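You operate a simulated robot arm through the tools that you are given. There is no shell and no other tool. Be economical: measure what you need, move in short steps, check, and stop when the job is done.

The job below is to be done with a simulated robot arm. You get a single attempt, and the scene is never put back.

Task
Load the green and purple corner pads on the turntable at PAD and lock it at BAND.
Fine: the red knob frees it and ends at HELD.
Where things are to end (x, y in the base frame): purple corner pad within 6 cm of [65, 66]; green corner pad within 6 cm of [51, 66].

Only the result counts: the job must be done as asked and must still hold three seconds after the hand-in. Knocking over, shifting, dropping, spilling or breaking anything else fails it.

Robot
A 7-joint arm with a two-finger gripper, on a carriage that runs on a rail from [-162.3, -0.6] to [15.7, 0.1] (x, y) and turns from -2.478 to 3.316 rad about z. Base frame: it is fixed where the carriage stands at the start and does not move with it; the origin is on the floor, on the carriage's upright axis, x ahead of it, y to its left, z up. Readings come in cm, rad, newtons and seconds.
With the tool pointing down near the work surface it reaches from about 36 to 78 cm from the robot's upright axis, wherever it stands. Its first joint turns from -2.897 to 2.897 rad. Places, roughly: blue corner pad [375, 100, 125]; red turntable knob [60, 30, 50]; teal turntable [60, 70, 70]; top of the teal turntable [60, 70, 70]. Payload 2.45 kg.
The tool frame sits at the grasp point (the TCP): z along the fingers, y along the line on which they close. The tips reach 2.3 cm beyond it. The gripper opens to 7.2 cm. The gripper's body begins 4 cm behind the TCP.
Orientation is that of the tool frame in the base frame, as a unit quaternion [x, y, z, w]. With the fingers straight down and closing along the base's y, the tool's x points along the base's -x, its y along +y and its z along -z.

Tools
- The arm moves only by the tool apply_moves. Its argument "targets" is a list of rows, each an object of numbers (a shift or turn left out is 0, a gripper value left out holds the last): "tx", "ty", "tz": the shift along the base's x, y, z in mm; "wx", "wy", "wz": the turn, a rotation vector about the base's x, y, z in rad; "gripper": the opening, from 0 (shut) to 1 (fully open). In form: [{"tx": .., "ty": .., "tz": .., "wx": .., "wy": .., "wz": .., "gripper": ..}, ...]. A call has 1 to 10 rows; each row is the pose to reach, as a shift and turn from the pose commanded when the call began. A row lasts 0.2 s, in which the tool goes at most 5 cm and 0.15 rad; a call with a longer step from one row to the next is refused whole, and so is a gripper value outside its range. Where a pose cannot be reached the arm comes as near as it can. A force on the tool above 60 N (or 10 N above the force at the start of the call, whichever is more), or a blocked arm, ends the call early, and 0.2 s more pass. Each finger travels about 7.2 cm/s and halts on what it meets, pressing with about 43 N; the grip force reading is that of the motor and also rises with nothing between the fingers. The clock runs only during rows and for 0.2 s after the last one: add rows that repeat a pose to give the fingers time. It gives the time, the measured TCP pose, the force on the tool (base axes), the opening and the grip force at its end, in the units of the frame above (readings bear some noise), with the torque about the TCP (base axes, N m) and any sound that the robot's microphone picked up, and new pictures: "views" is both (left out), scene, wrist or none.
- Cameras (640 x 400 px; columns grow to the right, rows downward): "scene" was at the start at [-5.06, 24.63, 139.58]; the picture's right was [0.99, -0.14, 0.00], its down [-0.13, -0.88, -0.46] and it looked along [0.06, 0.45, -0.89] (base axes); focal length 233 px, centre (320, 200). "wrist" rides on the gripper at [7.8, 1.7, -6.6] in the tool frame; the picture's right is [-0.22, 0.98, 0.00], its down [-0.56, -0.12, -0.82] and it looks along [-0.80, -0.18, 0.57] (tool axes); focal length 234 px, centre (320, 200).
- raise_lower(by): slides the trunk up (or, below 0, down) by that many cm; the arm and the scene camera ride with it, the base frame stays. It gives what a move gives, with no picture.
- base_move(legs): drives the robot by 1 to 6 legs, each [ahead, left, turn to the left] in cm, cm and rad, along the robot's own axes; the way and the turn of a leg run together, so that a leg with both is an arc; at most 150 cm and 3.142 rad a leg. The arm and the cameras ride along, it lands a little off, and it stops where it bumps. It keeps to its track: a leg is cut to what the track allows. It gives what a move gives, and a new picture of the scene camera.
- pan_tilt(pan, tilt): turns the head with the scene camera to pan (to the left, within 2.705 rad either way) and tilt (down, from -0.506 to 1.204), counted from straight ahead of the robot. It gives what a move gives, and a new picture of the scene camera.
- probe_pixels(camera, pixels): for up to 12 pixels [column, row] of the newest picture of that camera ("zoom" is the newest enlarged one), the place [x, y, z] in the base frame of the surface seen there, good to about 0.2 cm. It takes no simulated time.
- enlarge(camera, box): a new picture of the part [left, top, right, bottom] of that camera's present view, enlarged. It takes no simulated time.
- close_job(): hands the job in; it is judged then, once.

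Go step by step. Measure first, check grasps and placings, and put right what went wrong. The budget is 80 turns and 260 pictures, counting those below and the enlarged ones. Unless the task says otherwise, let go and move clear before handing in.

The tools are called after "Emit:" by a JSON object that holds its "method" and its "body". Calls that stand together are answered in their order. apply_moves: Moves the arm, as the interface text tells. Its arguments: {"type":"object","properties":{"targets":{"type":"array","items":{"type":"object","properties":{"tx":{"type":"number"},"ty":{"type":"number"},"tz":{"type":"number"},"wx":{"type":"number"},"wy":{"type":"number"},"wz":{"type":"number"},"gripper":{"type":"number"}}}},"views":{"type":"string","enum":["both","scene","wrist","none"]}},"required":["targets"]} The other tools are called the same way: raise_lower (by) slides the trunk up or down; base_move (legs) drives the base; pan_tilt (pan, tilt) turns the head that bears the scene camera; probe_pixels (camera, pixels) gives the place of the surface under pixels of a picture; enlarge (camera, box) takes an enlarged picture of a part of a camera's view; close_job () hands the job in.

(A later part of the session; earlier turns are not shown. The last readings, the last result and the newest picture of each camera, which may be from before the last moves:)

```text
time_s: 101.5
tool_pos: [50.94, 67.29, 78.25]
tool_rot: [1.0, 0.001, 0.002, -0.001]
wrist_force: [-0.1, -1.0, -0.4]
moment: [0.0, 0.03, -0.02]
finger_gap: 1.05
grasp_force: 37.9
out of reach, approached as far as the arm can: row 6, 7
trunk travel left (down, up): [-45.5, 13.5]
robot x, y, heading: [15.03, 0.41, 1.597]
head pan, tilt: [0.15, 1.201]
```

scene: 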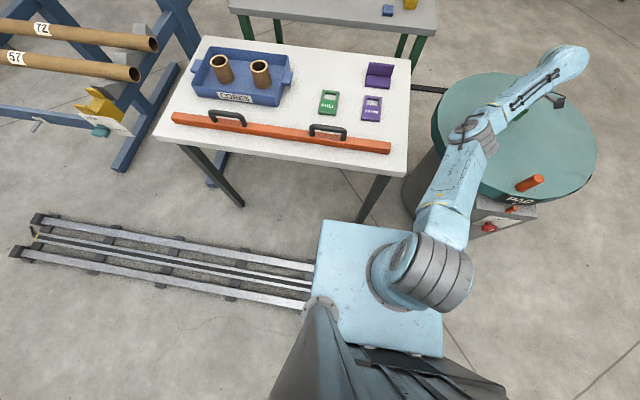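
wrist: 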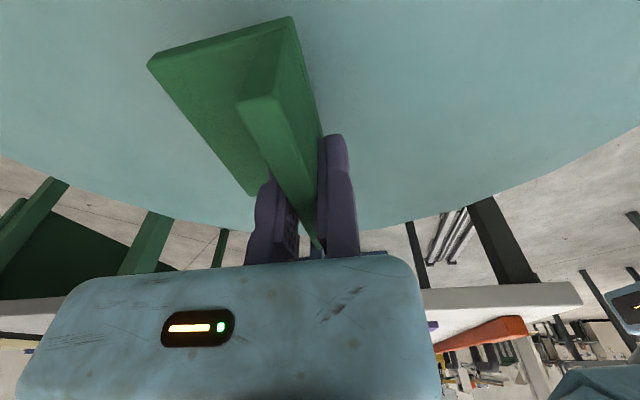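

It is at the edge of reach, so I'll lower the pad the last 4 cm with the trunk rather than the arm.

Emit:
{"method": "raise_lower", "body": {"by": -3.7}}

Emit:
{"method": "apply_moves", "body": {"targets": [{"tz": 0}], "views": "wrist"}}

```text
time_s: 102.3
tool_pos: [50.9, 67.32, 74.65]
tool_rot: [1.0, 0.001, 0.003, -0.001]
wrist_force: [0.5, -0.4, -0.4]
moment: [-0.01, 0.0, -0.02]
finger_gap: 1.05
grasp_force: 38.2
trunk travel left (down, up): [-41.8, 17.2]
robot x, y, heading: [15.49, 0.08, 1.596]
head pan, tilt: [0.15, 1.201]
```

```text
time_s: 102.7
tool_pos: [50.89, 67.42, 74.59]
tool_rot: [1.0, 0.001, 0.003, -0.001]
wrist_force: [0.0, -0.1, -1.0]
moment: [-0.01, 0.01, -0.05]
finger_gap: 1.07
grasp_force: 37.9
trunk travel left (down, up): [-41.8, 17.2]
robot x, y, heading: [15.45, 0.21, 1.598]
head pan, tilt: [0.15, 1.201]
```

wrist: 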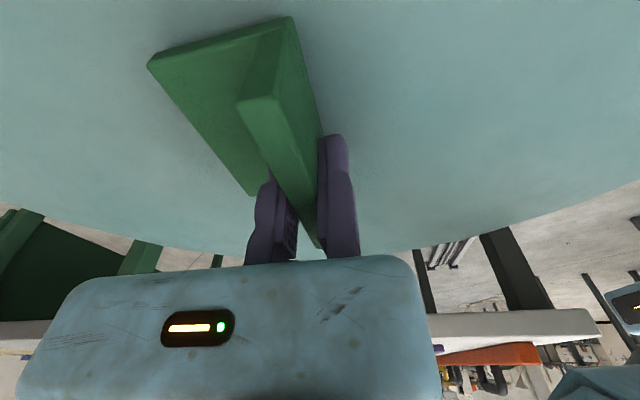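

No contact yet; 0.4 cm more.

Emit:
{"method": "raise_lower", "body": {"by": -0.4}}

```text
time_s: 103.3
tool_pos: [50.91, 67.31, 74.18]
tool_rot: [1.0, 0.0, 0.002, -0.001]
wrist_force: [0.0, 0.9, -0.5]
moment: [-0.01, 0.02, 0.03]
finger_gap: 1.04
grasp_force: 37.8
trunk travel left (down, up): [-41.4, 17.6]
robot x, y, heading: [15.56, 0.07, 1.599]
head pan, tilt: [0.15, 1.201]
```

Emit:
{"method": "raise_lower", "body": {"by": -0.2}}

Emit:
{"method": "raise_lower", "body": {"by": -0.15}}

```text
time_s: 103.8
tool_pos: [50.87, 67.32, 74.03]
tool_rot: [1.0, 0.001, 0.002, -0.001]
wrist_force: [0.8, 0.2, 3.3]
moment: [-0.02, 0.05, 0.01]
finger_gap: 1.06
grasp_force: 38.3
trunk travel left (down, up): [-41.2, 17.8]
robot x, y, heading: [15.13, 0.19, 1.597]
head pan, tilt: [0.15, 1.201]
```

```text
time_s: 104.3
tool_pos: [50.93, 67.31, 73.97]
tool_rot: [1.0, 0.001, 0.004, -0.002]
wrist_force: [0.0, 1.8, 13.4]
moment: [0.13, 0.13, 0.02]
finger_gap: 1.08
grasp_force: 38.3
trunk travel left (down, up): [-41.1, 17.9]
robot x, y, heading: [15.36, -0.3, 1.597]
head pan, tilt: [0.15, 1.201]
```

The pad is resting (13 N). I'll open, ease the fixed jaw off, and raise by trunk.

Emit:
{"method": "apply_moves", "body": {"targets": [{"gripper": 0.3}, {"gripper": 0.45}, {"gripper": 0.45, "ty": -3}, {"ty": -3}], "views": "none"}}

Emit:
{"method": "raise_lower", "body": {"by": 13}}

Emit:
{"method": "apply_moves", "body": {"targets": [{"ty": -30}, {"ty": -70}, {"ty": -100}], "views": "both"}}

```text
time_s: 105.3
tool_pos: [51.02, 66.89, 73.91]
tool_rot: [1.0, 0.002, 0.003, 0.0]
wrist_force: [-0.3, -0.2, 0.3]
moment: [-0.01, -0.02, 0.0]
finger_gap: 3.24
grasp_force: 0.0
trunk travel left (down, up): [-41.1, 17.9]
robot x, y, heading: [15.35, -0.22, 1.596]
head pan, tilt: [0.15, 1.201]
```

```text
time_s: 106.9
tool_pos: [50.91, 66.88, 86.85]
tool_rot: [1.0, 0.001, 0.002, -0.001]
wrist_force: [-1.3, 0.1, 0.1]
moment: [-0.03, 0.0, 0.0]
finger_gap: 3.23
grasp_force: 0.1
trunk travel left (down, up): [-54.1, 4.9]
robot x, y, heading: [14.99, 0.2, 1.595]
head pan, tilt: [0.15, 1.201]
```

```text
time_s: 107.7
tool_pos: [50.93, 56.84, 86.84]
tool_rot: [1.0, 0.003, 0.003, 0.001]
wrist_force: [-0.7, 0.6, 0.9]
moment: [0.0, 0.0, -0.01]
finger_gap: 3.27
grasp_force: 0.2
trunk travel left (down, up): [-54.1, 4.9]
robot x, y, heading: [15.26, 0.02, 1.595]
head pan, tilt: [0.15, 1.201]
```

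scene: 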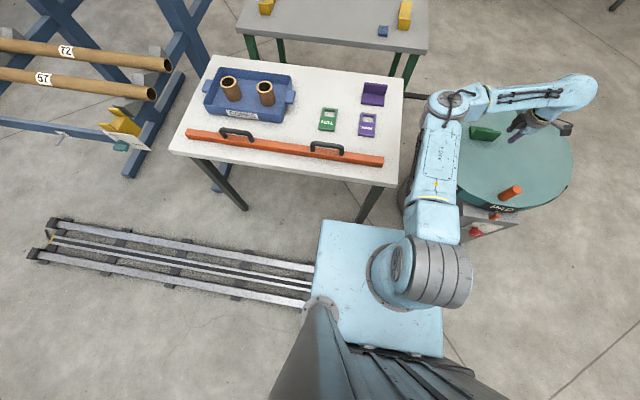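
wrist: 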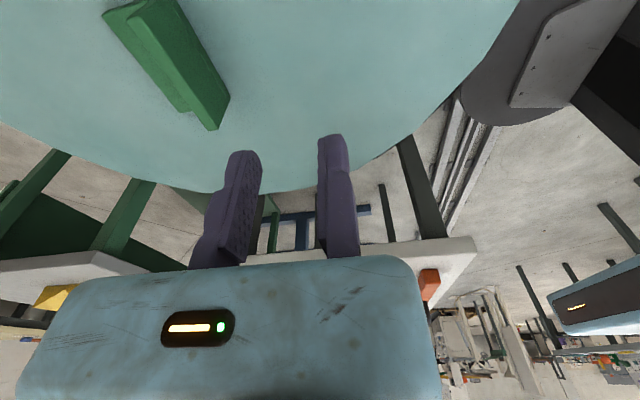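

The green pad stands on the turntable. I'll wind the tool back, then drive back for the purple pad.

Emit:
{"method": "apply_moves", "body": {"targets": [{"tz": 30, "wz": 0.14}, {"tz": 60, "wz": 0.285, "tx": -10}, {"tz": 94, "wz": 0.43, "tx": -25}, {"tz": 94, "wz": 0.575, "tx": -45}, {"tz": 94, "wz": 0.72, "tx": -65}, {"tz": 94, "wz": 0.865, "tx": -85}, {"tz": 94, "wz": 1.01, "tx": -105}, {"tz": 94, "wz": 1.155, "tx": -125}, {"tz": 94, "wz": 1.3, "tx": -145}, {"tz": 94, "wz": 1.445, "tx": -165}], "views": "none"}}

Emit:
{"method": "apply_moves", "body": {"targets": [{"wz": 0.145, "tx": -15}, {"wz": 0.29, "tx": -30}, {"wz": 0.435, "tx": -45}, {"wz": 0.58, "tx": -60}, {"wz": 0.725, "tx": -75}, {"wz": 0.87, "tx": -90}, {"wz": 1.015, "tx": -105}, {"wz": 1.16, "tx": -120}, {"wz": 1.305, "tx": -135}, {"wz": 1.45, "tx": -150}], "views": "none"}}

Emit:
{"method": "base_move", "body": {"legs": [[0, 15, 0]]}}

```text
time_s: 109.9
tool_pos: [34.34, 56.99, 96.09]
tool_rot: [0.748, 0.664, 0.002, -0.002]
wrist_force: [0.4, 0.5, -0.3]
moment: [0.03, 0.0, 0.02]
finger_gap: 3.24
grasp_force: 0.1
trunk travel left (down, up): [-54.1, 4.9]
robot x, y, heading: [15.05, 0.26, 1.598]
head pan, tilt: [0.15, 1.201]
```

```text
time_s: 112.1
tool_pos: [19.55, 56.95, 96.33]
tool_rot: [0.12, 0.993, 0.0, -0.002]
wrist_force: [-0.2, 1.1, -0.1]
moment: [0.01, 0.01, 0.01]
finger_gap: 3.24
grasp_force: 0.0
trunk travel left (down, up): [-54.1, 4.9]
robot x, y, heading: [15.44, -0.17, 1.596]
head pan, tilt: [0.15, 1.201]
```

```text
time_s: 113.5
tool_pos: [4.76, 56.9, 96.16]
tool_rot: [0.123, 0.992, -0.001, -0.002]
wrist_force: [-0.9, 0.0, 0.2]
moment: [0.0, 0.03, 0.0]
finger_gap: 3.25
grasp_force: 0.1
trunk travel left (down, up): [-54.1, 4.9]
robot x, y, heading: [0.6, -0.0, 1.592]
head pan, tilt: [0.15, 1.201]
```

scene: 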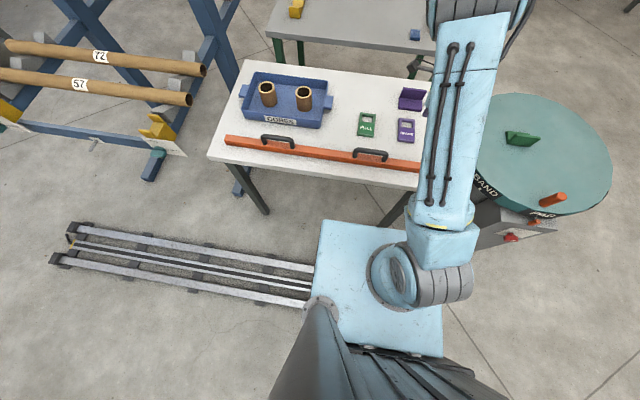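

Positioned. I'll straighten the last 0.245 rad and go over the purple wall (TCP 4.5, 76.35), stopping at z 88.

Emit:
{"method": "apply_moves", "body": {"targets": [{"ty": 45, "wz": 0.125, "gripper": 1}, {"ty": 90, "wz": 0.245}, {"ty": 135, "wz": 0.245, "tx": -2}, {"ty": 170, "wz": 0.245, "tx": -2}, {"ty": 194.5, "wz": 0.245, "tx": -2}, {"ty": 194.5, "wz": 0.245, "tx": -2, "tz": -40}, {"ty": 194.5, "wz": 0.245, "tx": -2, "tz": -80}, {"ty": 194.5, "wz": 0.245, "tx": -2, "tz": -80}], "views": "wrist"}}

Emit:
{"method": "probe_pixels", "body": {"camera": "wrist", "pixels": [[338, 150], [325, 170], [300, 100], [312, 100]]}}

```text
time_s: 115.3
tool_pos: [4.37, 76.59, 88.01]
tool_rot: [0.001, 1.0, -0.001, -0.002]
wrist_force: [-0.8, 0.3, 0.3]
moment: [0.01, -0.02, -0.01]
finger_gap: 7.19
grasp_force: 0.1
trunk travel left (down, up): [-54.1, 4.9]
robot x, y, heading: [0.41, 0.08, 1.593]
head pan, tilt: [0.15, 1.201]
```

wrist: 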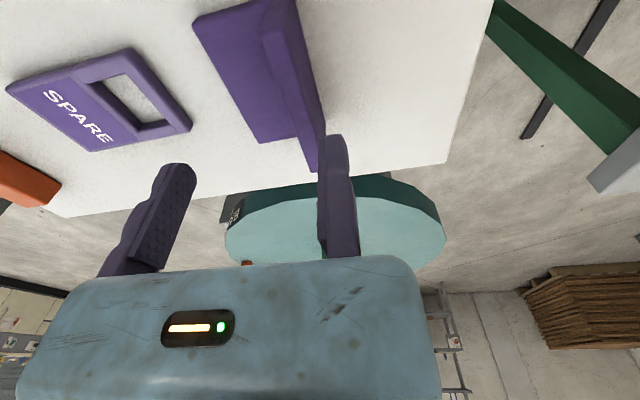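

```text
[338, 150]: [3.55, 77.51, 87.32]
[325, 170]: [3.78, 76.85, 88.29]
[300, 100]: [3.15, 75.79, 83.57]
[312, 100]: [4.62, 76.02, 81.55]
```

Same geometry as with the green one; I'll descend and close.

Emit:
{"method": "apply_moves", "body": {"targets": [{"tz": -30}, {"tz": -59}, {"tz": -59, "ty": -4, "gripper": 0.6}, {"tz": -59, "ty": -4, "gripper": 0.3}, {"tz": -59, "ty": -4, "gripper": 0.1}, {"tz": -59, "ty": -4, "gripper": 0.05}, {"tz": -59, "ty": -4, "gripper": 0.05}], "views": "none"}}

Emit:
{"method": "apply_moves", "body": {"targets": [{"tz": 20}, {"tz": 60}, {"tz": 100, "ty": -20}, {"tz": 130, "ty": -60}, {"tz": 140, "ty": -105}, {"tz": 140, "ty": -150}, {"tz": 140, "ty": -180}], "views": "wrist"}}

```text
time_s: 116.9
tool_pos: [4.72, 75.92, 82.4]
tool_rot: [0.001, 1.0, -0.001, -0.003]
wrist_force: [-0.1, 0.3, 0.0]
moment: [0.0, 0.0, -0.01]
finger_gap: 1.06
grasp_force: 38.3
trunk travel left (down, up): [-54.1, 4.9]
robot x, y, heading: [0.49, 0.0, 1.596]
head pan, tilt: [0.15, 1.201]
```

```text
time_s: 118.5
tool_pos: [4.54, 57.88, 96.37]
tool_rot: [0.0, 1.0, 0.001, -0.003]
wrist_force: [-0.2, 1.5, 0.3]
moment: [-0.01, 0.01, 0.03]
finger_gap: 1.07
grasp_force: 37.5
trunk travel left (down, up): [-54.1, 4.9]
robot x, y, heading: [0.53, -0.18, 1.595]
head pan, tilt: [0.15, 1.201]
```

wrist: 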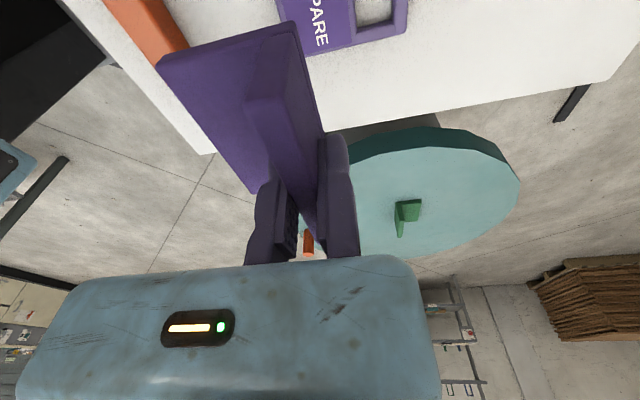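

Purple pad lifted securely. I'll drive right and turn the tool −π over the turntable as before.

Emit:
{"method": "base_move", "body": {"legs": [[0, -15.5, 0]]}}

Emit:
{"method": "apply_moves", "body": {"targets": [{"tx": 18, "wz": -0.145}, {"tx": 36, "wz": -0.29}, {"tx": 54, "wz": -0.435}, {"tx": 72, "wz": -0.58}, {"tx": 90, "wz": -0.725}, {"tx": 108, "wz": -0.87, "ty": -5}, {"tx": 126, "wz": -1.015, "ty": -10}, {"tx": 144, "wz": -1.16, "ty": -15}, {"tx": 162, "wz": -1.305, "ty": -20}, {"tx": 180, "wz": -1.45, "ty": -25}], "views": "none"}}

Emit:
{"method": "apply_moves", "body": {"targets": [{"tx": 18, "wz": -0.145}, {"tx": 36, "wz": -0.29}, {"tx": 54, "wz": -0.435}, {"tx": 72, "wz": -0.58}, {"tx": 90, "wz": -0.725}, {"tx": 108, "wz": -0.87, "ty": -5}, {"tx": 126, "wz": -1.015, "ty": -10}, {"tx": 144, "wz": -1.16, "ty": -15}, {"tx": 162, "wz": -1.305, "ty": -20}, {"tx": 180, "wz": -1.45, "ty": -25}], "views": "none"}}

Emit:
{"method": "raise_lower", "body": {"by": -8}}

```text
time_s: 119.9
tool_pos: [19.44, 57.87, 96.28]
tool_rot: [0.0, 1.0, 0.0, -0.002]
wrist_force: [-0.5, -0.1, -0.3]
moment: [0.01, 0.0, 0.0]
finger_gap: 1.06
grasp_force: 38.4
trunk travel left (down, up): [-54.1, 4.9]
robot x, y, heading: [15.22, -0.01, 1.59]
head pan, tilt: [0.15, 1.201]
```

scene: 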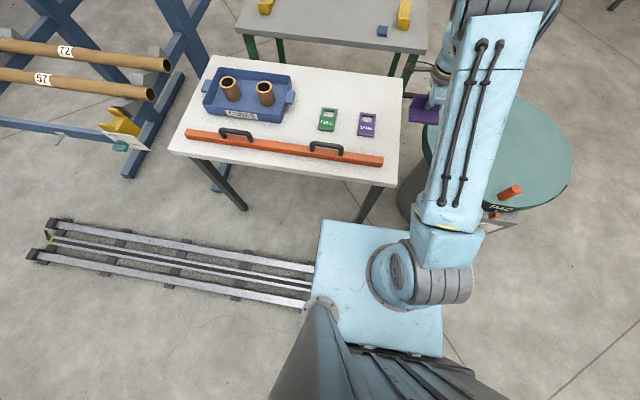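

```text
time_s: 122.1
tool_pos: [37.36, 55.48, 96.08]
tool_rot: [0.664, 0.748, 0.001, -0.002]
wrist_force: [-0.9, 0.4, -0.4]
moment: [0.0, -0.04, -0.01]
finger_gap: 1.07
grasp_force: 38.4
trunk travel left (down, up): [-54.1, 4.9]
robot x, y, heading: [15.59, 0.2, 1.596]
head pan, tilt: [0.15, 1.201]
```

```text
time_s: 124.3
tool_pos: [55.5, 52.8, 96.16]
tool_rot: [0.993, 0.12, 0.003, 0.0]
wrist_force: [-0.5, -0.4, -0.6]
moment: [0.02, 0.01, 0.0]
finger_gap: 1.05
grasp_force: 38.7
trunk travel left (down, up): [-54.1, 4.9]
robot x, y, heading: [15.13, 0.1, 1.589]
head pan, tilt: [0.15, 1.201]
```

```text
time_s: 125.5
tool_pos: [55.59, 52.93, 88.26]
tool_rot: [0.993, 0.12, 0.003, -0.002]
wrist_force: [-0.8, -0.1, -0.3]
moment: [0.02, 0.01, 0.02]
finger_gap: 1.08
grasp_force: 38.2
trunk travel left (down, up): [-46.1, 12.9]
robot x, y, heading: [15.53, -0.03, 1.598]
head pan, tilt: [0.15, 1.201]
```

I'll move over the purple spot (TCP 61.2, 58.3) and down to z≈78.5.

Emit:
{"method": "apply_moves", "body": {"targets": [{"tx": 25, "ty": 24, "wz": -0.12}, {"tx": 50, "ty": 48, "wz": -0.24}, {"tx": 57, "ty": 54, "wz": -0.24}, {"tx": 57, "ty": 54, "wz": -0.24, "tz": -40}, {"tx": 57, "ty": 54, "wz": -0.24, "tz": -80}, {"tx": 57, "ty": 54, "wz": -0.24, "tz": -98}, {"tx": 57, "ty": 54, "wz": -0.24, "tz": -98}], "views": "both"}}

```text
time_s: 127.0
tool_pos: [61.41, 58.45, 78.42]
tool_rot: [1.0, 0.001, 0.003, -0.001]
wrist_force: [-0.2, -0.3, 0.3]
moment: [0.0, 0.02, 0.04]
finger_gap: 1.08
grasp_force: 37.9
trunk travel left (down, up): [-46.1, 12.9]
robot x, y, heading: [15.57, 0.25, 1.593]
head pan, tilt: [0.15, 1.201]
```

scene: 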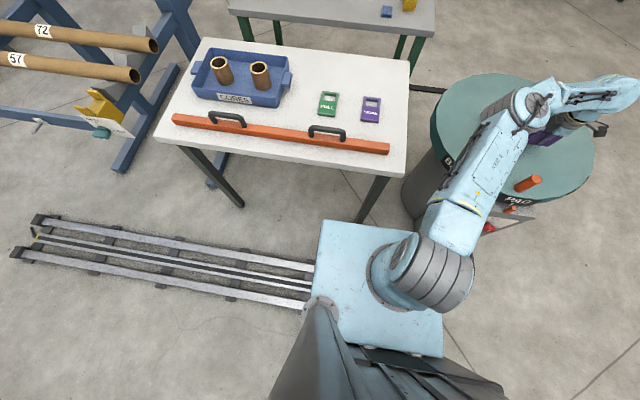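
wrist: 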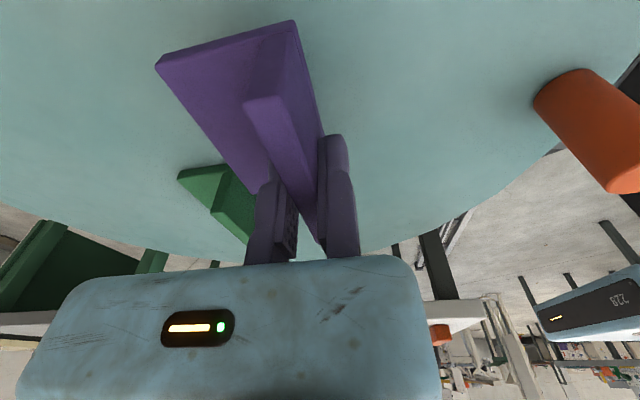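

Clear of the green pad. Lower with the trunk until contact.

Emit:
{"method": "raise_lower", "body": {"by": -3.9}}

Emit:
{"method": "raise_lower", "body": {"by": -0.2}}

Emit:
{"method": "raise_lower", "body": {"by": -0.15}}

```text
time_s: 127.9
tool_pos: [61.28, 58.53, 74.69]
tool_rot: [1.0, 0.001, 0.003, -0.001]
wrist_force: [-0.4, 0.2, -0.9]
moment: [0.01, 0.01, 0.0]
finger_gap: 1.07
grasp_force: 38.3
trunk travel left (down, up): [-42.2, 16.8]
robot x, y, heading: [15.65, -0.01, 1.595]
head pan, tilt: [0.15, 1.201]
```

```text
time_s: 128.4
tool_pos: [61.37, 58.41, 74.45]
tool_rot: [1.0, 0.002, 0.003, -0.001]
wrist_force: [0.5, -0.2, 0.7]
moment: [-0.01, 0.01, 0.01]
finger_gap: 1.06
grasp_force: 38.1
trunk travel left (down, up): [-42.0, 17.0]
robot x, y, heading: [15.6, 0.34, 1.592]
head pan, tilt: [0.15, 1.201]
```

```text
time_s: 128.9
tool_pos: [61.3, 58.42, 74.43]
tool_rot: [1.0, 0.001, 0.003, -0.001]
wrist_force: [0.3, 0.7, 7.0]
moment: [0.06, 0.13, 0.02]
finger_gap: 1.06
grasp_force: 38.1
trunk travel left (down, up): [-41.8, 17.2]
robot x, y, heading: [15.44, -0.15, 1.594]
head pan, tilt: [0.15, 1.201]
```

Contact at 7 N. I'll release, back off the fixed jaw, and raise.

Emit:
{"method": "apply_moves", "body": {"targets": [{"gripper": 0.3}, {"gripper": 0.45}, {"gripper": 0.45, "ty": -3}, {"ty": -3}], "views": "none"}}

Emit:
{"method": "raise_lower", "body": {"by": 13}}

Emit:
{"method": "apply_moves", "body": {"targets": [{"ty": -30}, {"ty": -70}, {"ty": -110}, {"ty": -150}, {"ty": -180}], "views": "both"}}

```text
time_s: 129.9
tool_pos: [61.25, 58.09, 74.21]
tool_rot: [1.0, 0.0, 0.003, -0.001]
wrist_force: [0.6, 0.4, -0.1]
moment: [0.0, 0.03, 0.01]
finger_gap: 3.25
grasp_force: 0.1
trunk travel left (down, up): [-41.8, 17.2]
robot x, y, heading: [15.21, 0.15, 1.595]
head pan, tilt: [0.15, 1.201]
```

```text
time_s: 131.5
tool_pos: [61.33, 58.18, 87.22]
tool_rot: [1.0, 0.0, 0.003, -0.001]
wrist_force: [-0.2, -0.9, 0.5]
moment: [0.01, -0.01, -0.02]
finger_gap: 3.23
grasp_force: 0.0
trunk travel left (down, up): [-54.8, 4.2]
robot x, y, heading: [15.12, -0.13, 1.596]
head pan, tilt: [0.15, 1.201]
```

```text
time_s: 132.7
tool_pos: [61.33, 40.05, 87.36]
tool_rot: [1.0, 0.001, 0.003, -0.001]
wrist_force: [-0.6, 0.7, 1.5]
moment: [0.0, 0.01, -0.03]
finger_gap: 3.25
grasp_force: 0.0
trunk travel left (down, up): [-54.8, 4.2]
robot x, y, heading: [15.55, 0.22, 1.59]
head pan, tilt: [0.15, 1.201]
```

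scene: 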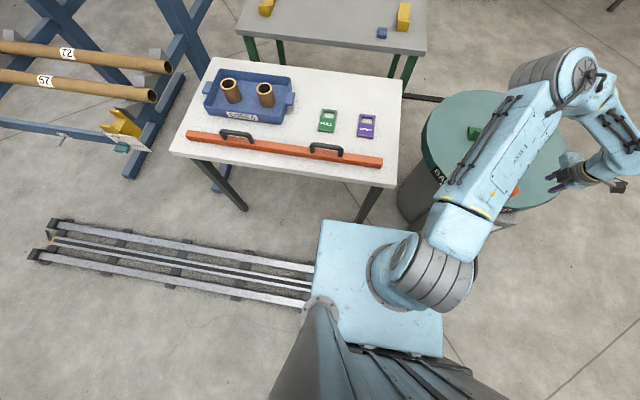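
wrist: 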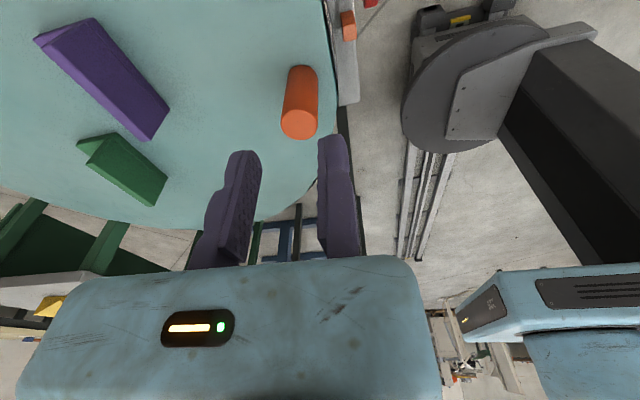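

Both pads stand on the table. I'll probe pads, peg and pointer from the wrist picture before swinging to BAND.

Emit:
{"method": "probe_pixels", "body": {"camera": "wrist", "pixels": [[298, 124], [284, 120], [313, 128], [298, 112], [305, 72], [155, 115], [60, 35], [158, 185], [100, 140], [348, 28], [333, 15]]}}

Emit:
{"method": "enlarge", "body": {"camera": "wrist", "box": [20, 0, 360, 212]}}

Emit:
{"method": "base_move", "body": {"legs": [[0, 0, -0.94]]}}

```text
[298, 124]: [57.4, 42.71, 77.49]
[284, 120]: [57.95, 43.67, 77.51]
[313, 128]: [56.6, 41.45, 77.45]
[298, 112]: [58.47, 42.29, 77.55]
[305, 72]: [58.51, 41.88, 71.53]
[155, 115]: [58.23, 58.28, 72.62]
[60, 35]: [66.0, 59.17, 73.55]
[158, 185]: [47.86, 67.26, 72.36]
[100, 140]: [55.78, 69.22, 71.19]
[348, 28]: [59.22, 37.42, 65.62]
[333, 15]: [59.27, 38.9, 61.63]
```

```text
1.88 times, centred on (190, 106) of wrist
```

zoom: 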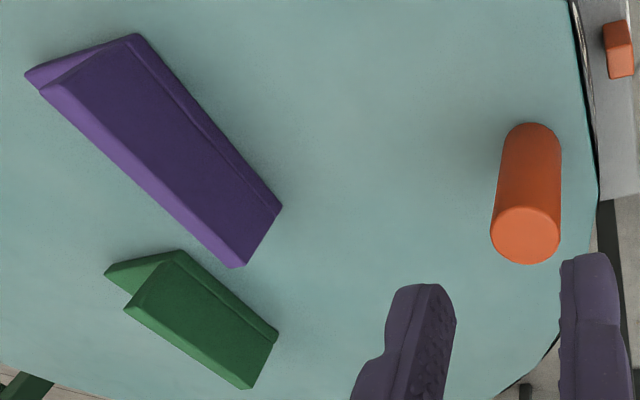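

```text
time_s: 135.5
tool_pos: [74.74, -13.44, 87.32]
tool_rot: [0.892, -0.452, 0.002, 0.001]
wrist_force: [0.1, 0.9, 1.4]
moment: [0.02, -0.02, 0.01]
finger_gap: 3.25
grasp_force: 0.1
trunk travel left (down, up): [-54.8, 4.2]
robot x, y, heading: [15.32, 0.25, 0.648]
head pan, tilt: [0.15, 1.201]
```

scene: 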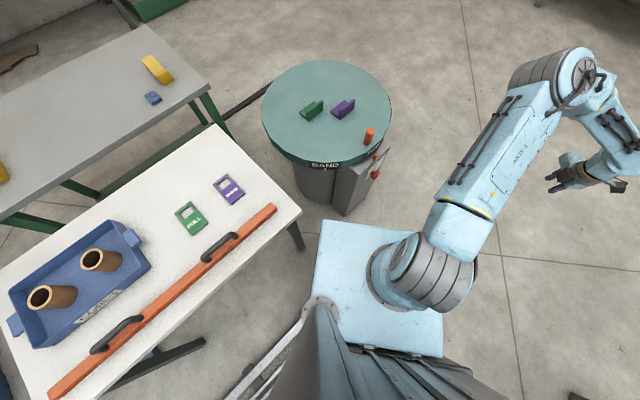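

The tool now faces just right (φ≈−144°, fixed jaw on the robot's side). Peg top is at (57.35, 42.6); I'll bring the open jaws above it.

Emit:
{"method": "apply_moves", "body": {"targets": [{"tx": -16, "ty": 46, "gripper": 1}, {"tx": -32, "ty": 92}, {"tx": -48, "ty": 138}, {"tx": -64, "ty": 184}, {"tx": -80, "ty": 230}, {"tx": -96, "ty": 276}, {"tx": -112, "ty": 322}, {"tx": -128, "ty": 368}, {"tx": -144, "ty": 414}, {"tx": -160, "ty": 460}], "views": "none"}}

Emit:
{"method": "apply_moves", "body": {"targets": [{"tx": -15, "ty": 45}, {"tx": -31, "ty": 88}, {"tx": -31, "ty": 88}], "views": "wrist"}}

```text
time_s: 137.7
tool_pos: [58.62, 32.59, 87.43]
tool_rot: [0.892, -0.453, 0.002, 0.0]
wrist_force: [-0.2, 0.9, 0.3]
moment: [0.03, 0.03, 0.01]
finger_gap: 7.21
grasp_force: 0.1
trunk travel left (down, up): [-54.8, 4.2]
robot x, y, heading: [15.87, 0.26, 0.656]
head pan, tilt: [0.15, 1.201]
```

```text
time_s: 138.5
tool_pos: [55.68, 41.4, 87.3]
tool_rot: [0.892, -0.453, 0.001, 0.002]
wrist_force: [-0.5, 0.0, -1.0]
moment: [0.02, -0.05, -0.04]
finger_gap: 7.21
grasp_force: 0.1
trunk travel left (down, up): [-54.8, 4.2]
robot x, y, heading: [15.38, 0.09, 0.652]
head pan, tilt: [0.15, 1.201]
```

wrist: 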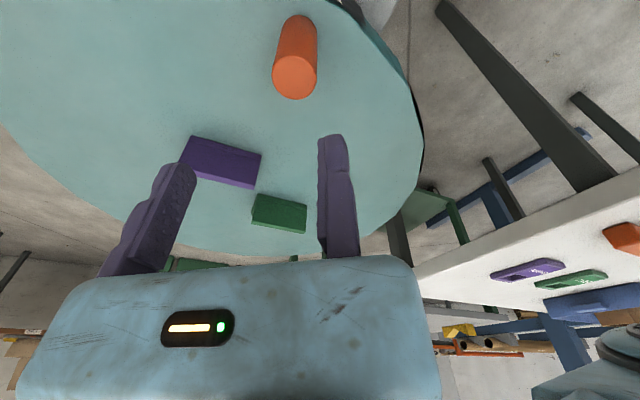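

Aligned with clearance. Lower with the trunk in two stages.

Emit:
{"method": "raise_lower", "body": {"by": -10.5}}

Emit:
{"method": "raise_lower", "body": {"by": -2.3}}

Emit:
{"method": "apply_moves", "body": {"targets": [{"tx": 4, "ty": 3, "gripper": 0.7}, {"tx": 4, "ty": 3, "gripper": 0.5}, {"tx": 4, "ty": 3, "gripper": 0.48}, {"tx": 4, "ty": 3, "gripper": 0.48}], "views": "both"}}

```text
time_s: 139.9
tool_pos: [55.72, 41.37, 76.72]
tool_rot: [0.892, -0.452, 0.003, 0.0]
wrist_force: [-1.1, 0.6, 0.7]
moment: [0.0, -0.02, 0.02]
finger_gap: 7.2
grasp_force: 0.0
trunk travel left (down, up): [-44.3, 14.7]
robot x, y, heading: [15.51, -0.15, 0.65]
head pan, tilt: [0.15, 1.201]
```

```text
time_s: 140.6
tool_pos: [55.74, 41.24, 74.44]
tool_rot: [0.891, -0.453, 0.002, 0.0]
wrist_force: [0.6, 0.0, 0.0]
moment: [0.01, 0.02, -0.03]
finger_gap: 7.24
grasp_force: 0.0
trunk travel left (down, up): [-42.0, 17.0]
robot x, y, heading: [15.48, -0.1, 0.652]
head pan, tilt: [0.15, 1.201]
```

```text
time_s: 141.6
tool_pos: [56.07, 41.6, 74.44]
tool_rot: [0.892, -0.453, 0.003, 0.0]
wrist_force: [-0.7, -2.1, 0.7]
moment: [-0.03, 0.04, 0.0]
finger_gap: 3.49
grasp_force: 0.1
trunk travel left (down, up): [-42.0, 17.0]
robot x, y, heading: [15.3, -0.17, 0.646]
head pan, tilt: [0.15, 1.201]
```

scene: 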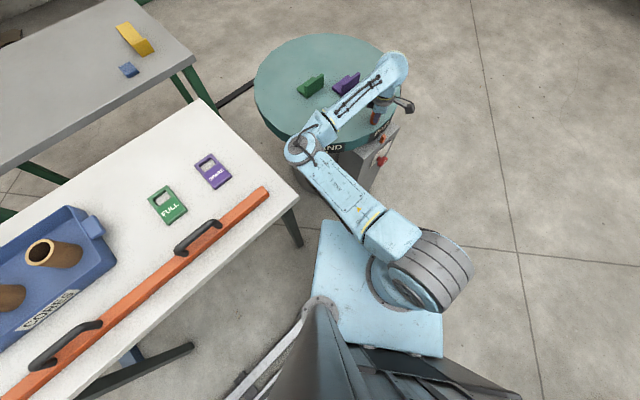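
wrist: 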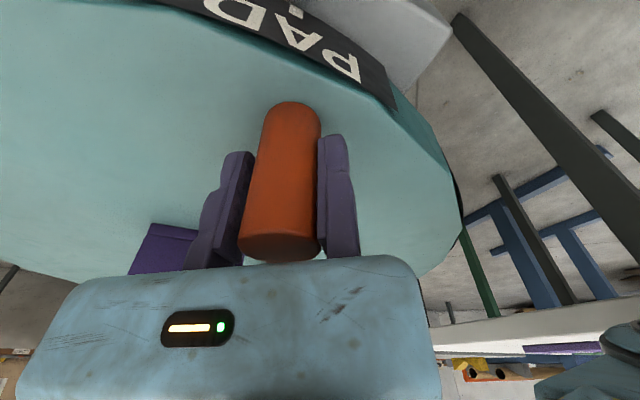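

The peg is straddled with small slack. First 25° of the swing along the arc.

Emit:
{"method": "apply_moves", "body": {"targets": [{"tx": 11, "ty": 0}, {"tx": 22.1, "ty": 0.4}, {"tx": 33, "ty": 1.2}, {"tx": 44.1, "ty": 2.7}, {"tx": 55, "ty": 4.6}, {"tx": 65.8, "ty": 6.9}, {"tx": 76.5, "ty": 9.7}, {"tx": 87, "ty": 13}, {"tx": 97.5, "ty": 16.7}, {"tx": 107.7, "ty": 20.9}], "views": "both"}}

```text
time_s: 143.8
tool_pos: [66.81, 43.79, 74.49]
tool_rot: [0.892, -0.453, 0.002, 0.001]
wrist_force: [-0.3, 1.1, 0.2]
moment: [-0.01, -0.02, -0.01]
finger_gap: 3.46
grasp_force: 0.0
trunk travel left (down, up): [-42.0, 17.0]
robot x, y, heading: [15.25, 0.11, 0.647]
head pan, tilt: [0.15, 1.201]
```

scene: 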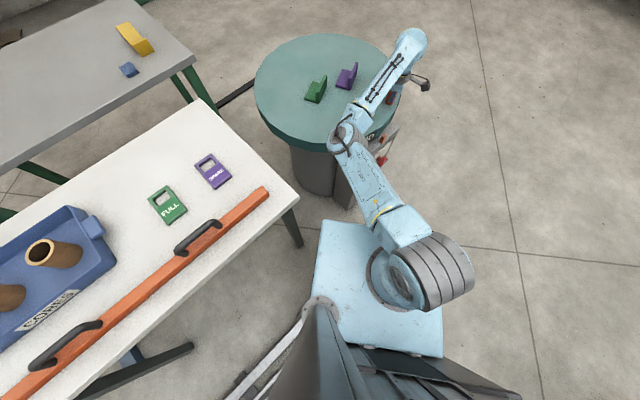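
wrist: 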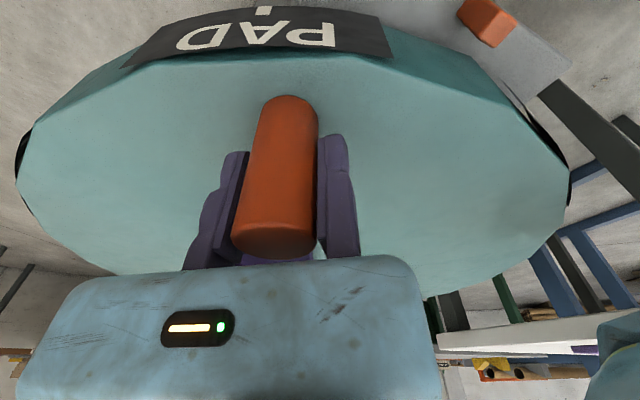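

Smooth. Continue to just short of BAND, then measure.

Emit:
{"method": "apply_moves", "body": {"targets": [{"tx": 10, "ty": 4.6}, {"tx": 19.9, "ty": 9.7}, {"tx": 29.5, "ty": 15.2}, {"tx": 38.8, "ty": 21.1}, {"tx": 47.9, "ty": 27.4}, {"tx": 56.7, "ty": 34.1}, {"tx": 65.2, "ty": 41.2}, {"tx": 68.5, "ty": 44.1}, {"tx": 68.5, "ty": 44.1}], "views": "both"}}

Emit:
{"method": "enlarge", "body": {"camera": "scene", "box": [320, 100, 420, 200]}}

```text
time_s: 145.8
tool_pos: [70.64, 44.78, 75.36]
tool_rot: [0.892, -0.452, 0.002, 0.001]
wrist_force: [-0.3, -0.2, -0.6]
moment: [0.02, 0.01, 0.02]
finger_gap: 3.44
grasp_force: 0.2
out of reach, approached as far as the arm can: row 3, 4, 5, 6, 7, 8, 9
trunk travel left (down, up): [-42.0, 17.0]
robot x, y, heading: [15.35, -0.04, 0.652]
head pan, tilt: [0.15, 1.201]
```

scene: 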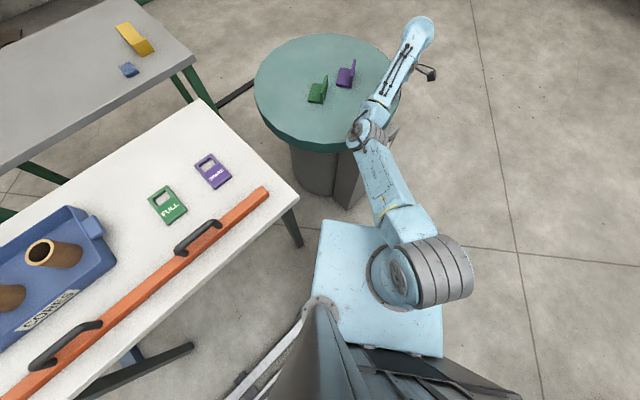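
wrist: 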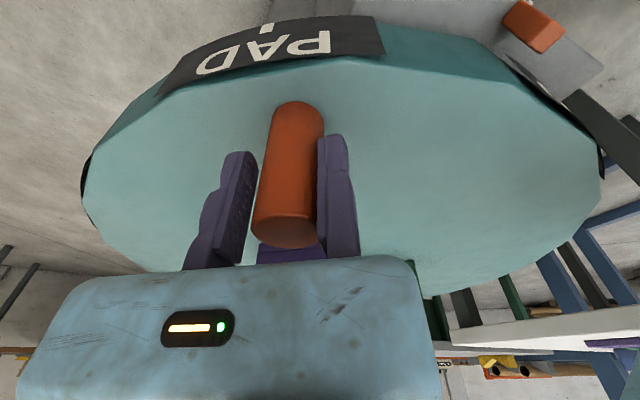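

```text
4.00 times, centred on (370, 150) of scene
```

zoom: 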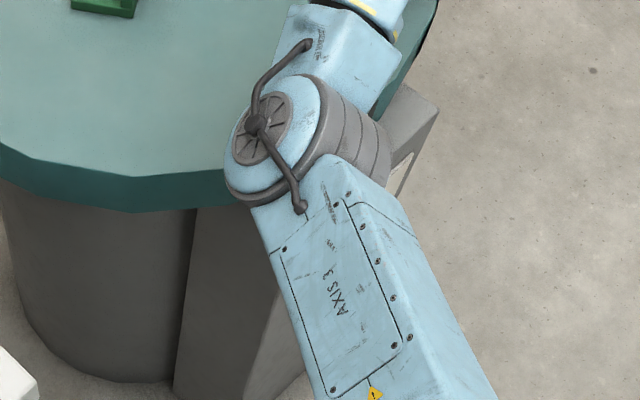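

Reach fell short here, likely because the last joint is near its limit again. I'll turn the tool +0.94 rad about the peg (fixed jaw to the −y side) to relieve it.

Emit:
{"method": "apply_moves", "body": {"targets": [{"gripper": 0.56, "wz": 0.1, "tx": 1, "ty": -1.5}, {"wz": 0.235, "tx": 3, "ty": -3}, {"wz": 0.37, "tx": 5, "ty": -4.5}, {"wz": 0.505, "tx": 7, "ty": -5.5}, {"wz": 0.64, "tx": 9.3, "ty": -6.3}, {"wz": 0.78, "tx": 11.5, "ty": -6.8}, {"wz": 0.94, "tx": 13.7, "ty": -6.9}, {"wz": 0.94, "tx": 13.7, "ty": -6.9}], "views": "both"}}

```text
refused: row 7 steps farther than a row can; nothing moved
```

Emit:
{"method": "apply_moves", "body": {"targets": [{"gripper": 0.56, "wz": 0.1, "tx": 1, "ty": -1.5}, {"wz": 0.235, "tx": 3, "ty": -3}, {"wz": 0.37, "tx": 5, "ty": -4.5}, {"wz": 0.505, "tx": 7, "ty": -5.5}, {"wz": 0.645, "tx": 9.3, "ty": -6.3}, {"wz": 0.79, "tx": 11.5, "ty": -6.8}, {"wz": 0.935, "tx": 13.7, "ty": -6.9}, {"wz": 0.94, "tx": 13.7, "ty": -6.9}], "views": "both"}}

```text
time_s: 147.6
tool_pos: [71.89, 43.91, 75.39]
tool_rot: [1.0, 0.002, 0.002, -0.002]
wrist_force: [0.3, -0.9, 0.4]
moment: [0.0, 0.01, -0.01]
finger_gap: 4.02
grasp_force: 0.1
trunk travel left (down, up): [-42.0, 17.0]
robot x, y, heading: [15.31, -0.08, 0.652]
head pan, tilt: [0.15, 1.201]
```

scene: 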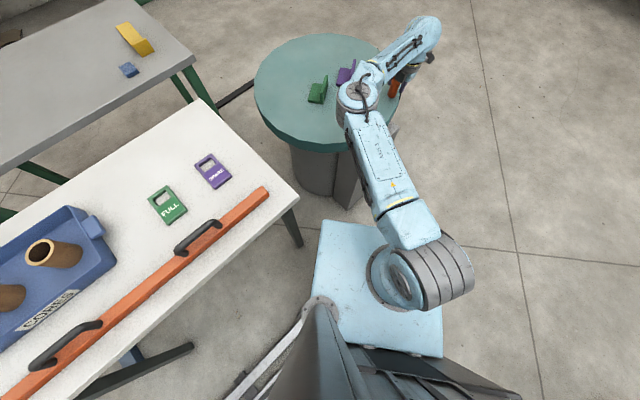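
wrist: 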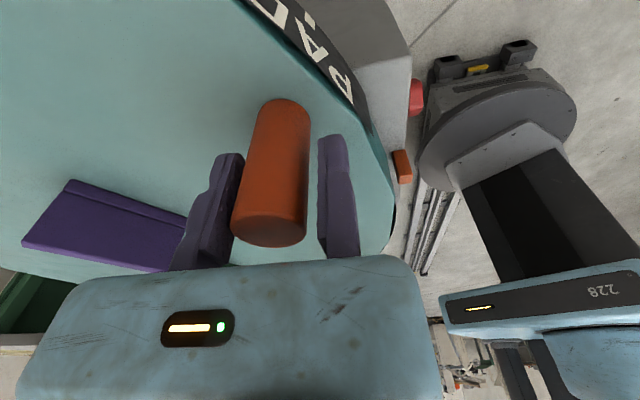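

The elbow has slack again. I'll probe the peg's top to get the table's current angle.

Emit:
{"method": "probe_pixels", "body": {"camera": "wrist", "pixels": [[268, 236], [240, 236], [300, 236], [283, 110], [310, 20]]}}

```text
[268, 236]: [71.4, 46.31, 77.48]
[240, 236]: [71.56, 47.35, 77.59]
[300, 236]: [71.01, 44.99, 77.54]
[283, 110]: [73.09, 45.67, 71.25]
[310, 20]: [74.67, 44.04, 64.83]
```

PAD tick is at −55° and must go to −45°, so ~10° remain. I'll continue the push with the fixed jaw along the arc, closing up the slack.

Emit:
{"method": "apply_moves", "body": {"targets": [{"tx": 2, "ty": 6, "gripper": 0.5}, {"tx": 5, "ty": 11, "gripper": 0.48}, {"tx": 11, "ty": 16}, {"tx": 17, "ty": 21}, {"tx": 23, "ty": 26}, {"tx": 28, "ty": 31}, {"tx": 31, "ty": 34}, {"tx": 31, "ty": 34}], "views": "both"}}

Emit:
{"method": "probe_pixels", "body": {"camera": "wrist", "pixels": [[268, 236], [310, 20]]}}

```text
time_s: 149.3
tool_pos: [75.43, 46.96, 75.33]
tool_rot: [1.0, -0.002, 0.003, 0.0]
wrist_force: [21.7, -29.1, 1.2]
moment: [0.68, 0.24, 0.2]
finger_gap: 3.46
grasp_force: 0.1
trunk travel left (down, up): [-42.0, 17.0]
robot x, y, heading: [15.41, 0.01, 0.657]
head pan, tilt: [0.15, 1.201]
```

scene: 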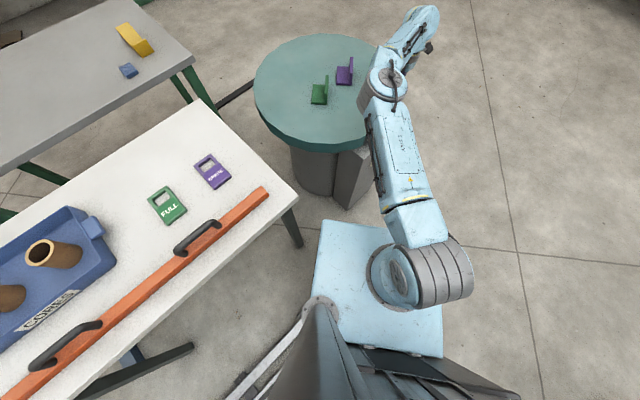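
wrist: 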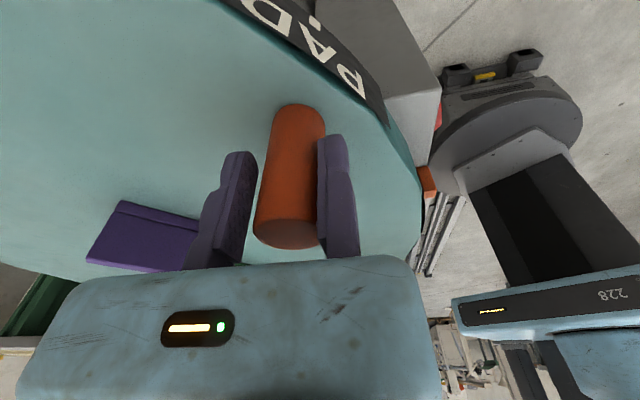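

```text
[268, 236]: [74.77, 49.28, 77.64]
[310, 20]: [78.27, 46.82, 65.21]
```

PAD tick is at −46.3°; about 1.3° more. I'll nudge 6 mm along the tangent and re-measure.

Emit:
{"method": "apply_moves", "body": {"targets": [{"tx": 3, "ty": 2}, {"tx": 6, "ty": 4}, {"tx": 6, "ty": 4}], "views": "wrist"}}

Emit:
{"method": "enlarge", "body": {"camera": "wrist", "box": [260, 0, 440, 120]}}

Emit:
{"method": "probe_pixels", "body": {"camera": "wrist", "pixels": [[290, 235], [312, 19], [314, 17]]}}

```text
time_s: 150.2
tool_pos: [75.96, 47.32, 75.5]
tool_rot: [1.0, -0.002, 0.003, 0.001]
wrist_force: [22.5, -29.5, 1.1]
moment: [0.35, 0.23, 0.23]
finger_gap: 3.46
grasp_force: 0.1
trunk travel left (down, up): [-42.0, 17.0]
robot x, y, heading: [15.55, 0.11, 0.653]
head pan, tilt: [0.15, 1.201]
```

wrist: 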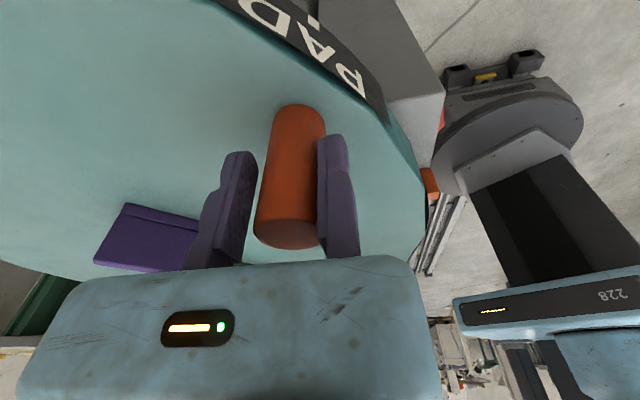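

```text
3.33 times, centred on (350, 60) of wrist
```

zoom: 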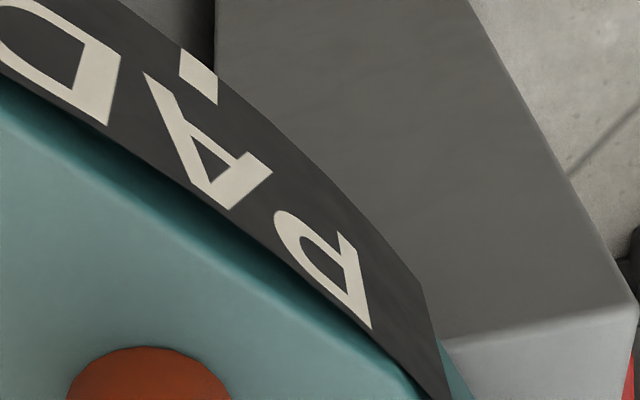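

```text
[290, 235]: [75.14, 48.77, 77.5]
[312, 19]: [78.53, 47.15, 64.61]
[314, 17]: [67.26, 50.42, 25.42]
```

PAD tick reads −45.4°, practically there. I'll ease off, raise clear, and check BAND against the pointer.

Emit:
{"method": "apply_moves", "body": {"targets": [{"tx": -2, "ty": -3, "gripper": 0.7}, {"tx": -3, "ty": -7, "gripper": 0.9}, {"tx": -3, "ty": -7, "gripper": 0.9}], "views": "none"}}

Emit:
{"method": "raise_lower", "body": {"by": 11}}

Emit:
{"method": "apply_moves", "body": {"targets": [{"ty": -40, "tx": -10}, {"ty": -85, "tx": -20}, {"ty": -130, "tx": -30}, {"ty": -175, "tx": -40}, {"ty": -220, "tx": -50}, {"ty": -265, "tx": -60}, {"ty": -310, "tx": -70}, {"ty": -355, "tx": -80}, {"ty": -400, "tx": -90}], "views": "both"}}

Emit:
{"method": "enlarge", "body": {"camera": "scene", "box": [300, 90, 420, 200]}}

```text
time_s: 150.9
tool_pos: [75.37, 46.83, 75.49]
tool_rot: [1.0, -0.001, 0.002, -0.001]
wrist_force: [15.7, -20.7, 0.7]
moment: [-0.2, -0.32, 0.2]
finger_gap: 6.49
grasp_force: 0.0
trunk travel left (down, up): [-42.0, 17.0]
robot x, y, heading: [15.33, 0.08, 0.652]
head pan, tilt: [0.15, 1.201]
```

```text
time_s: 152.4
tool_pos: [75.24, 47.12, 86.38]
tool_rot: [1.0, 0.0, 0.002, -0.001]
wrist_force: [-0.6, -0.6, 0.5]
moment: [0.01, 0.03, 0.0]
finger_gap: 6.49
grasp_force: 0.0
trunk travel left (down, up): [-53.0, 6.0]
robot x, y, heading: [15.37, -0.03, 0.653]
head pan, tilt: [0.15, 1.201]
```

```text
time_s: 154.4
tool_pos: [66.26, 6.9, 86.54]
tool_rot: [1.0, 0.002, 0.002, -0.001]
wrist_force: [-0.2, 0.3, -0.1]
moment: [0.0, 0.03, -0.03]
finger_gap: 6.52
grasp_force: 0.1
trunk travel left (down, up): [-53.0, 6.0]
robot x, y, heading: [15.42, 0.63, 0.656]
head pan, tilt: [0.15, 1.201]
```

scene: 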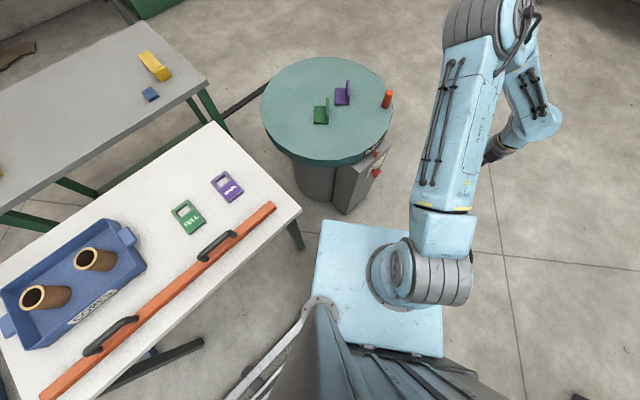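
wrist: 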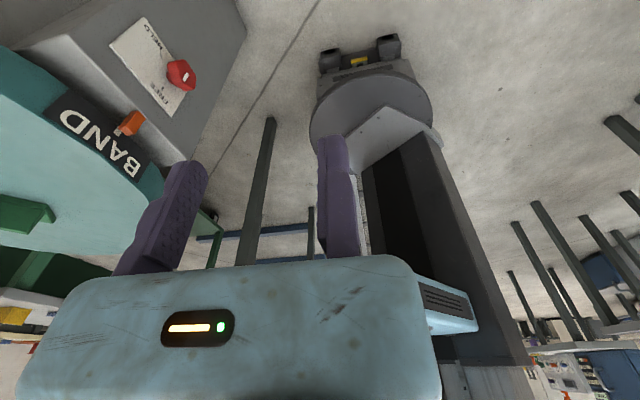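

```text
3.64 times, centred on (360, 145) of scene
```

zoom: 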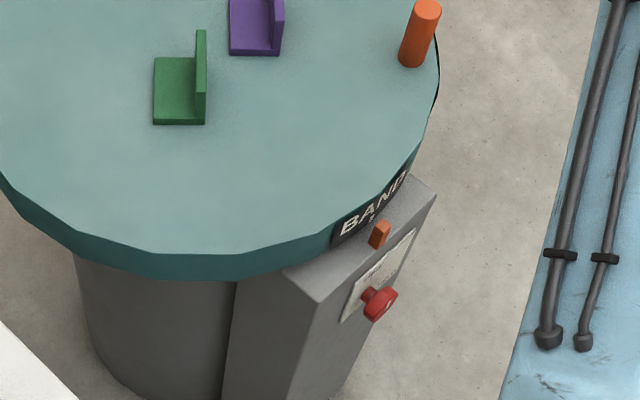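

BAND is at the pointer. I'll zoom on the tick and measure pads' final positions.

Emit:
{"method": "enlarge", "body": {"camera": "wrist", "box": [40, 60, 220, 180]}}

Emit:
{"method": "probe_pixels", "body": {"camera": "scene", "pixels": [[388, 93], [347, 83], [336, 103], [349, 104], [341, 90], [314, 123], [328, 123], [326, 100], [320, 115], [316, 108], [336, 92], [379, 170]]}}

```text
3.33 times, centred on (130, 120) of wrist
```

zoom: 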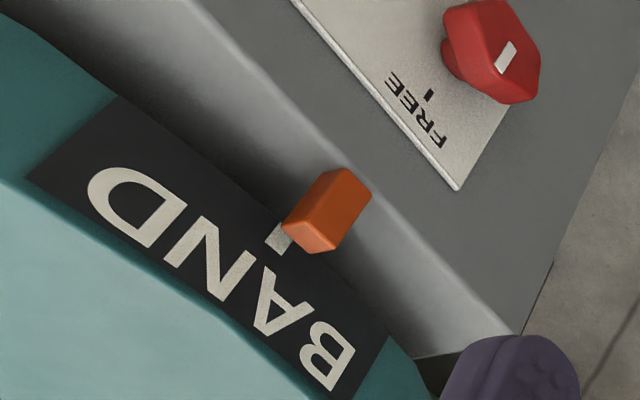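

```text
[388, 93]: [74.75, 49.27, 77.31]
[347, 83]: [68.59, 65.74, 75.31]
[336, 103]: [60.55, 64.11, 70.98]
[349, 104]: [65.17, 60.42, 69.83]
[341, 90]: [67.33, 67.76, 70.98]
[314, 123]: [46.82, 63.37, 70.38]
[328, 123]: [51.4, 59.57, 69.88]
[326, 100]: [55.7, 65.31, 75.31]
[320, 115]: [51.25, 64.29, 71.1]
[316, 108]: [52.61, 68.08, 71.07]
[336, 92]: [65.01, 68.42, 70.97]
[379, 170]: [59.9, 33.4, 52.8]
```

Emit:
{"method": "probe_pixels", "body": {"camera": "zoom", "pixels": [[278, 240], [272, 232], [286, 245], [330, 205], [300, 232], [335, 225], [318, 245], [340, 180]]}}

```text
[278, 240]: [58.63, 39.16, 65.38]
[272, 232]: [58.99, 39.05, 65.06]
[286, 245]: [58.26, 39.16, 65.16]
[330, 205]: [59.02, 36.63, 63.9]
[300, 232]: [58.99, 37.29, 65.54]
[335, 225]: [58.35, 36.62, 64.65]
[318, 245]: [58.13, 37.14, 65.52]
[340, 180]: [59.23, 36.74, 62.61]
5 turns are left
```

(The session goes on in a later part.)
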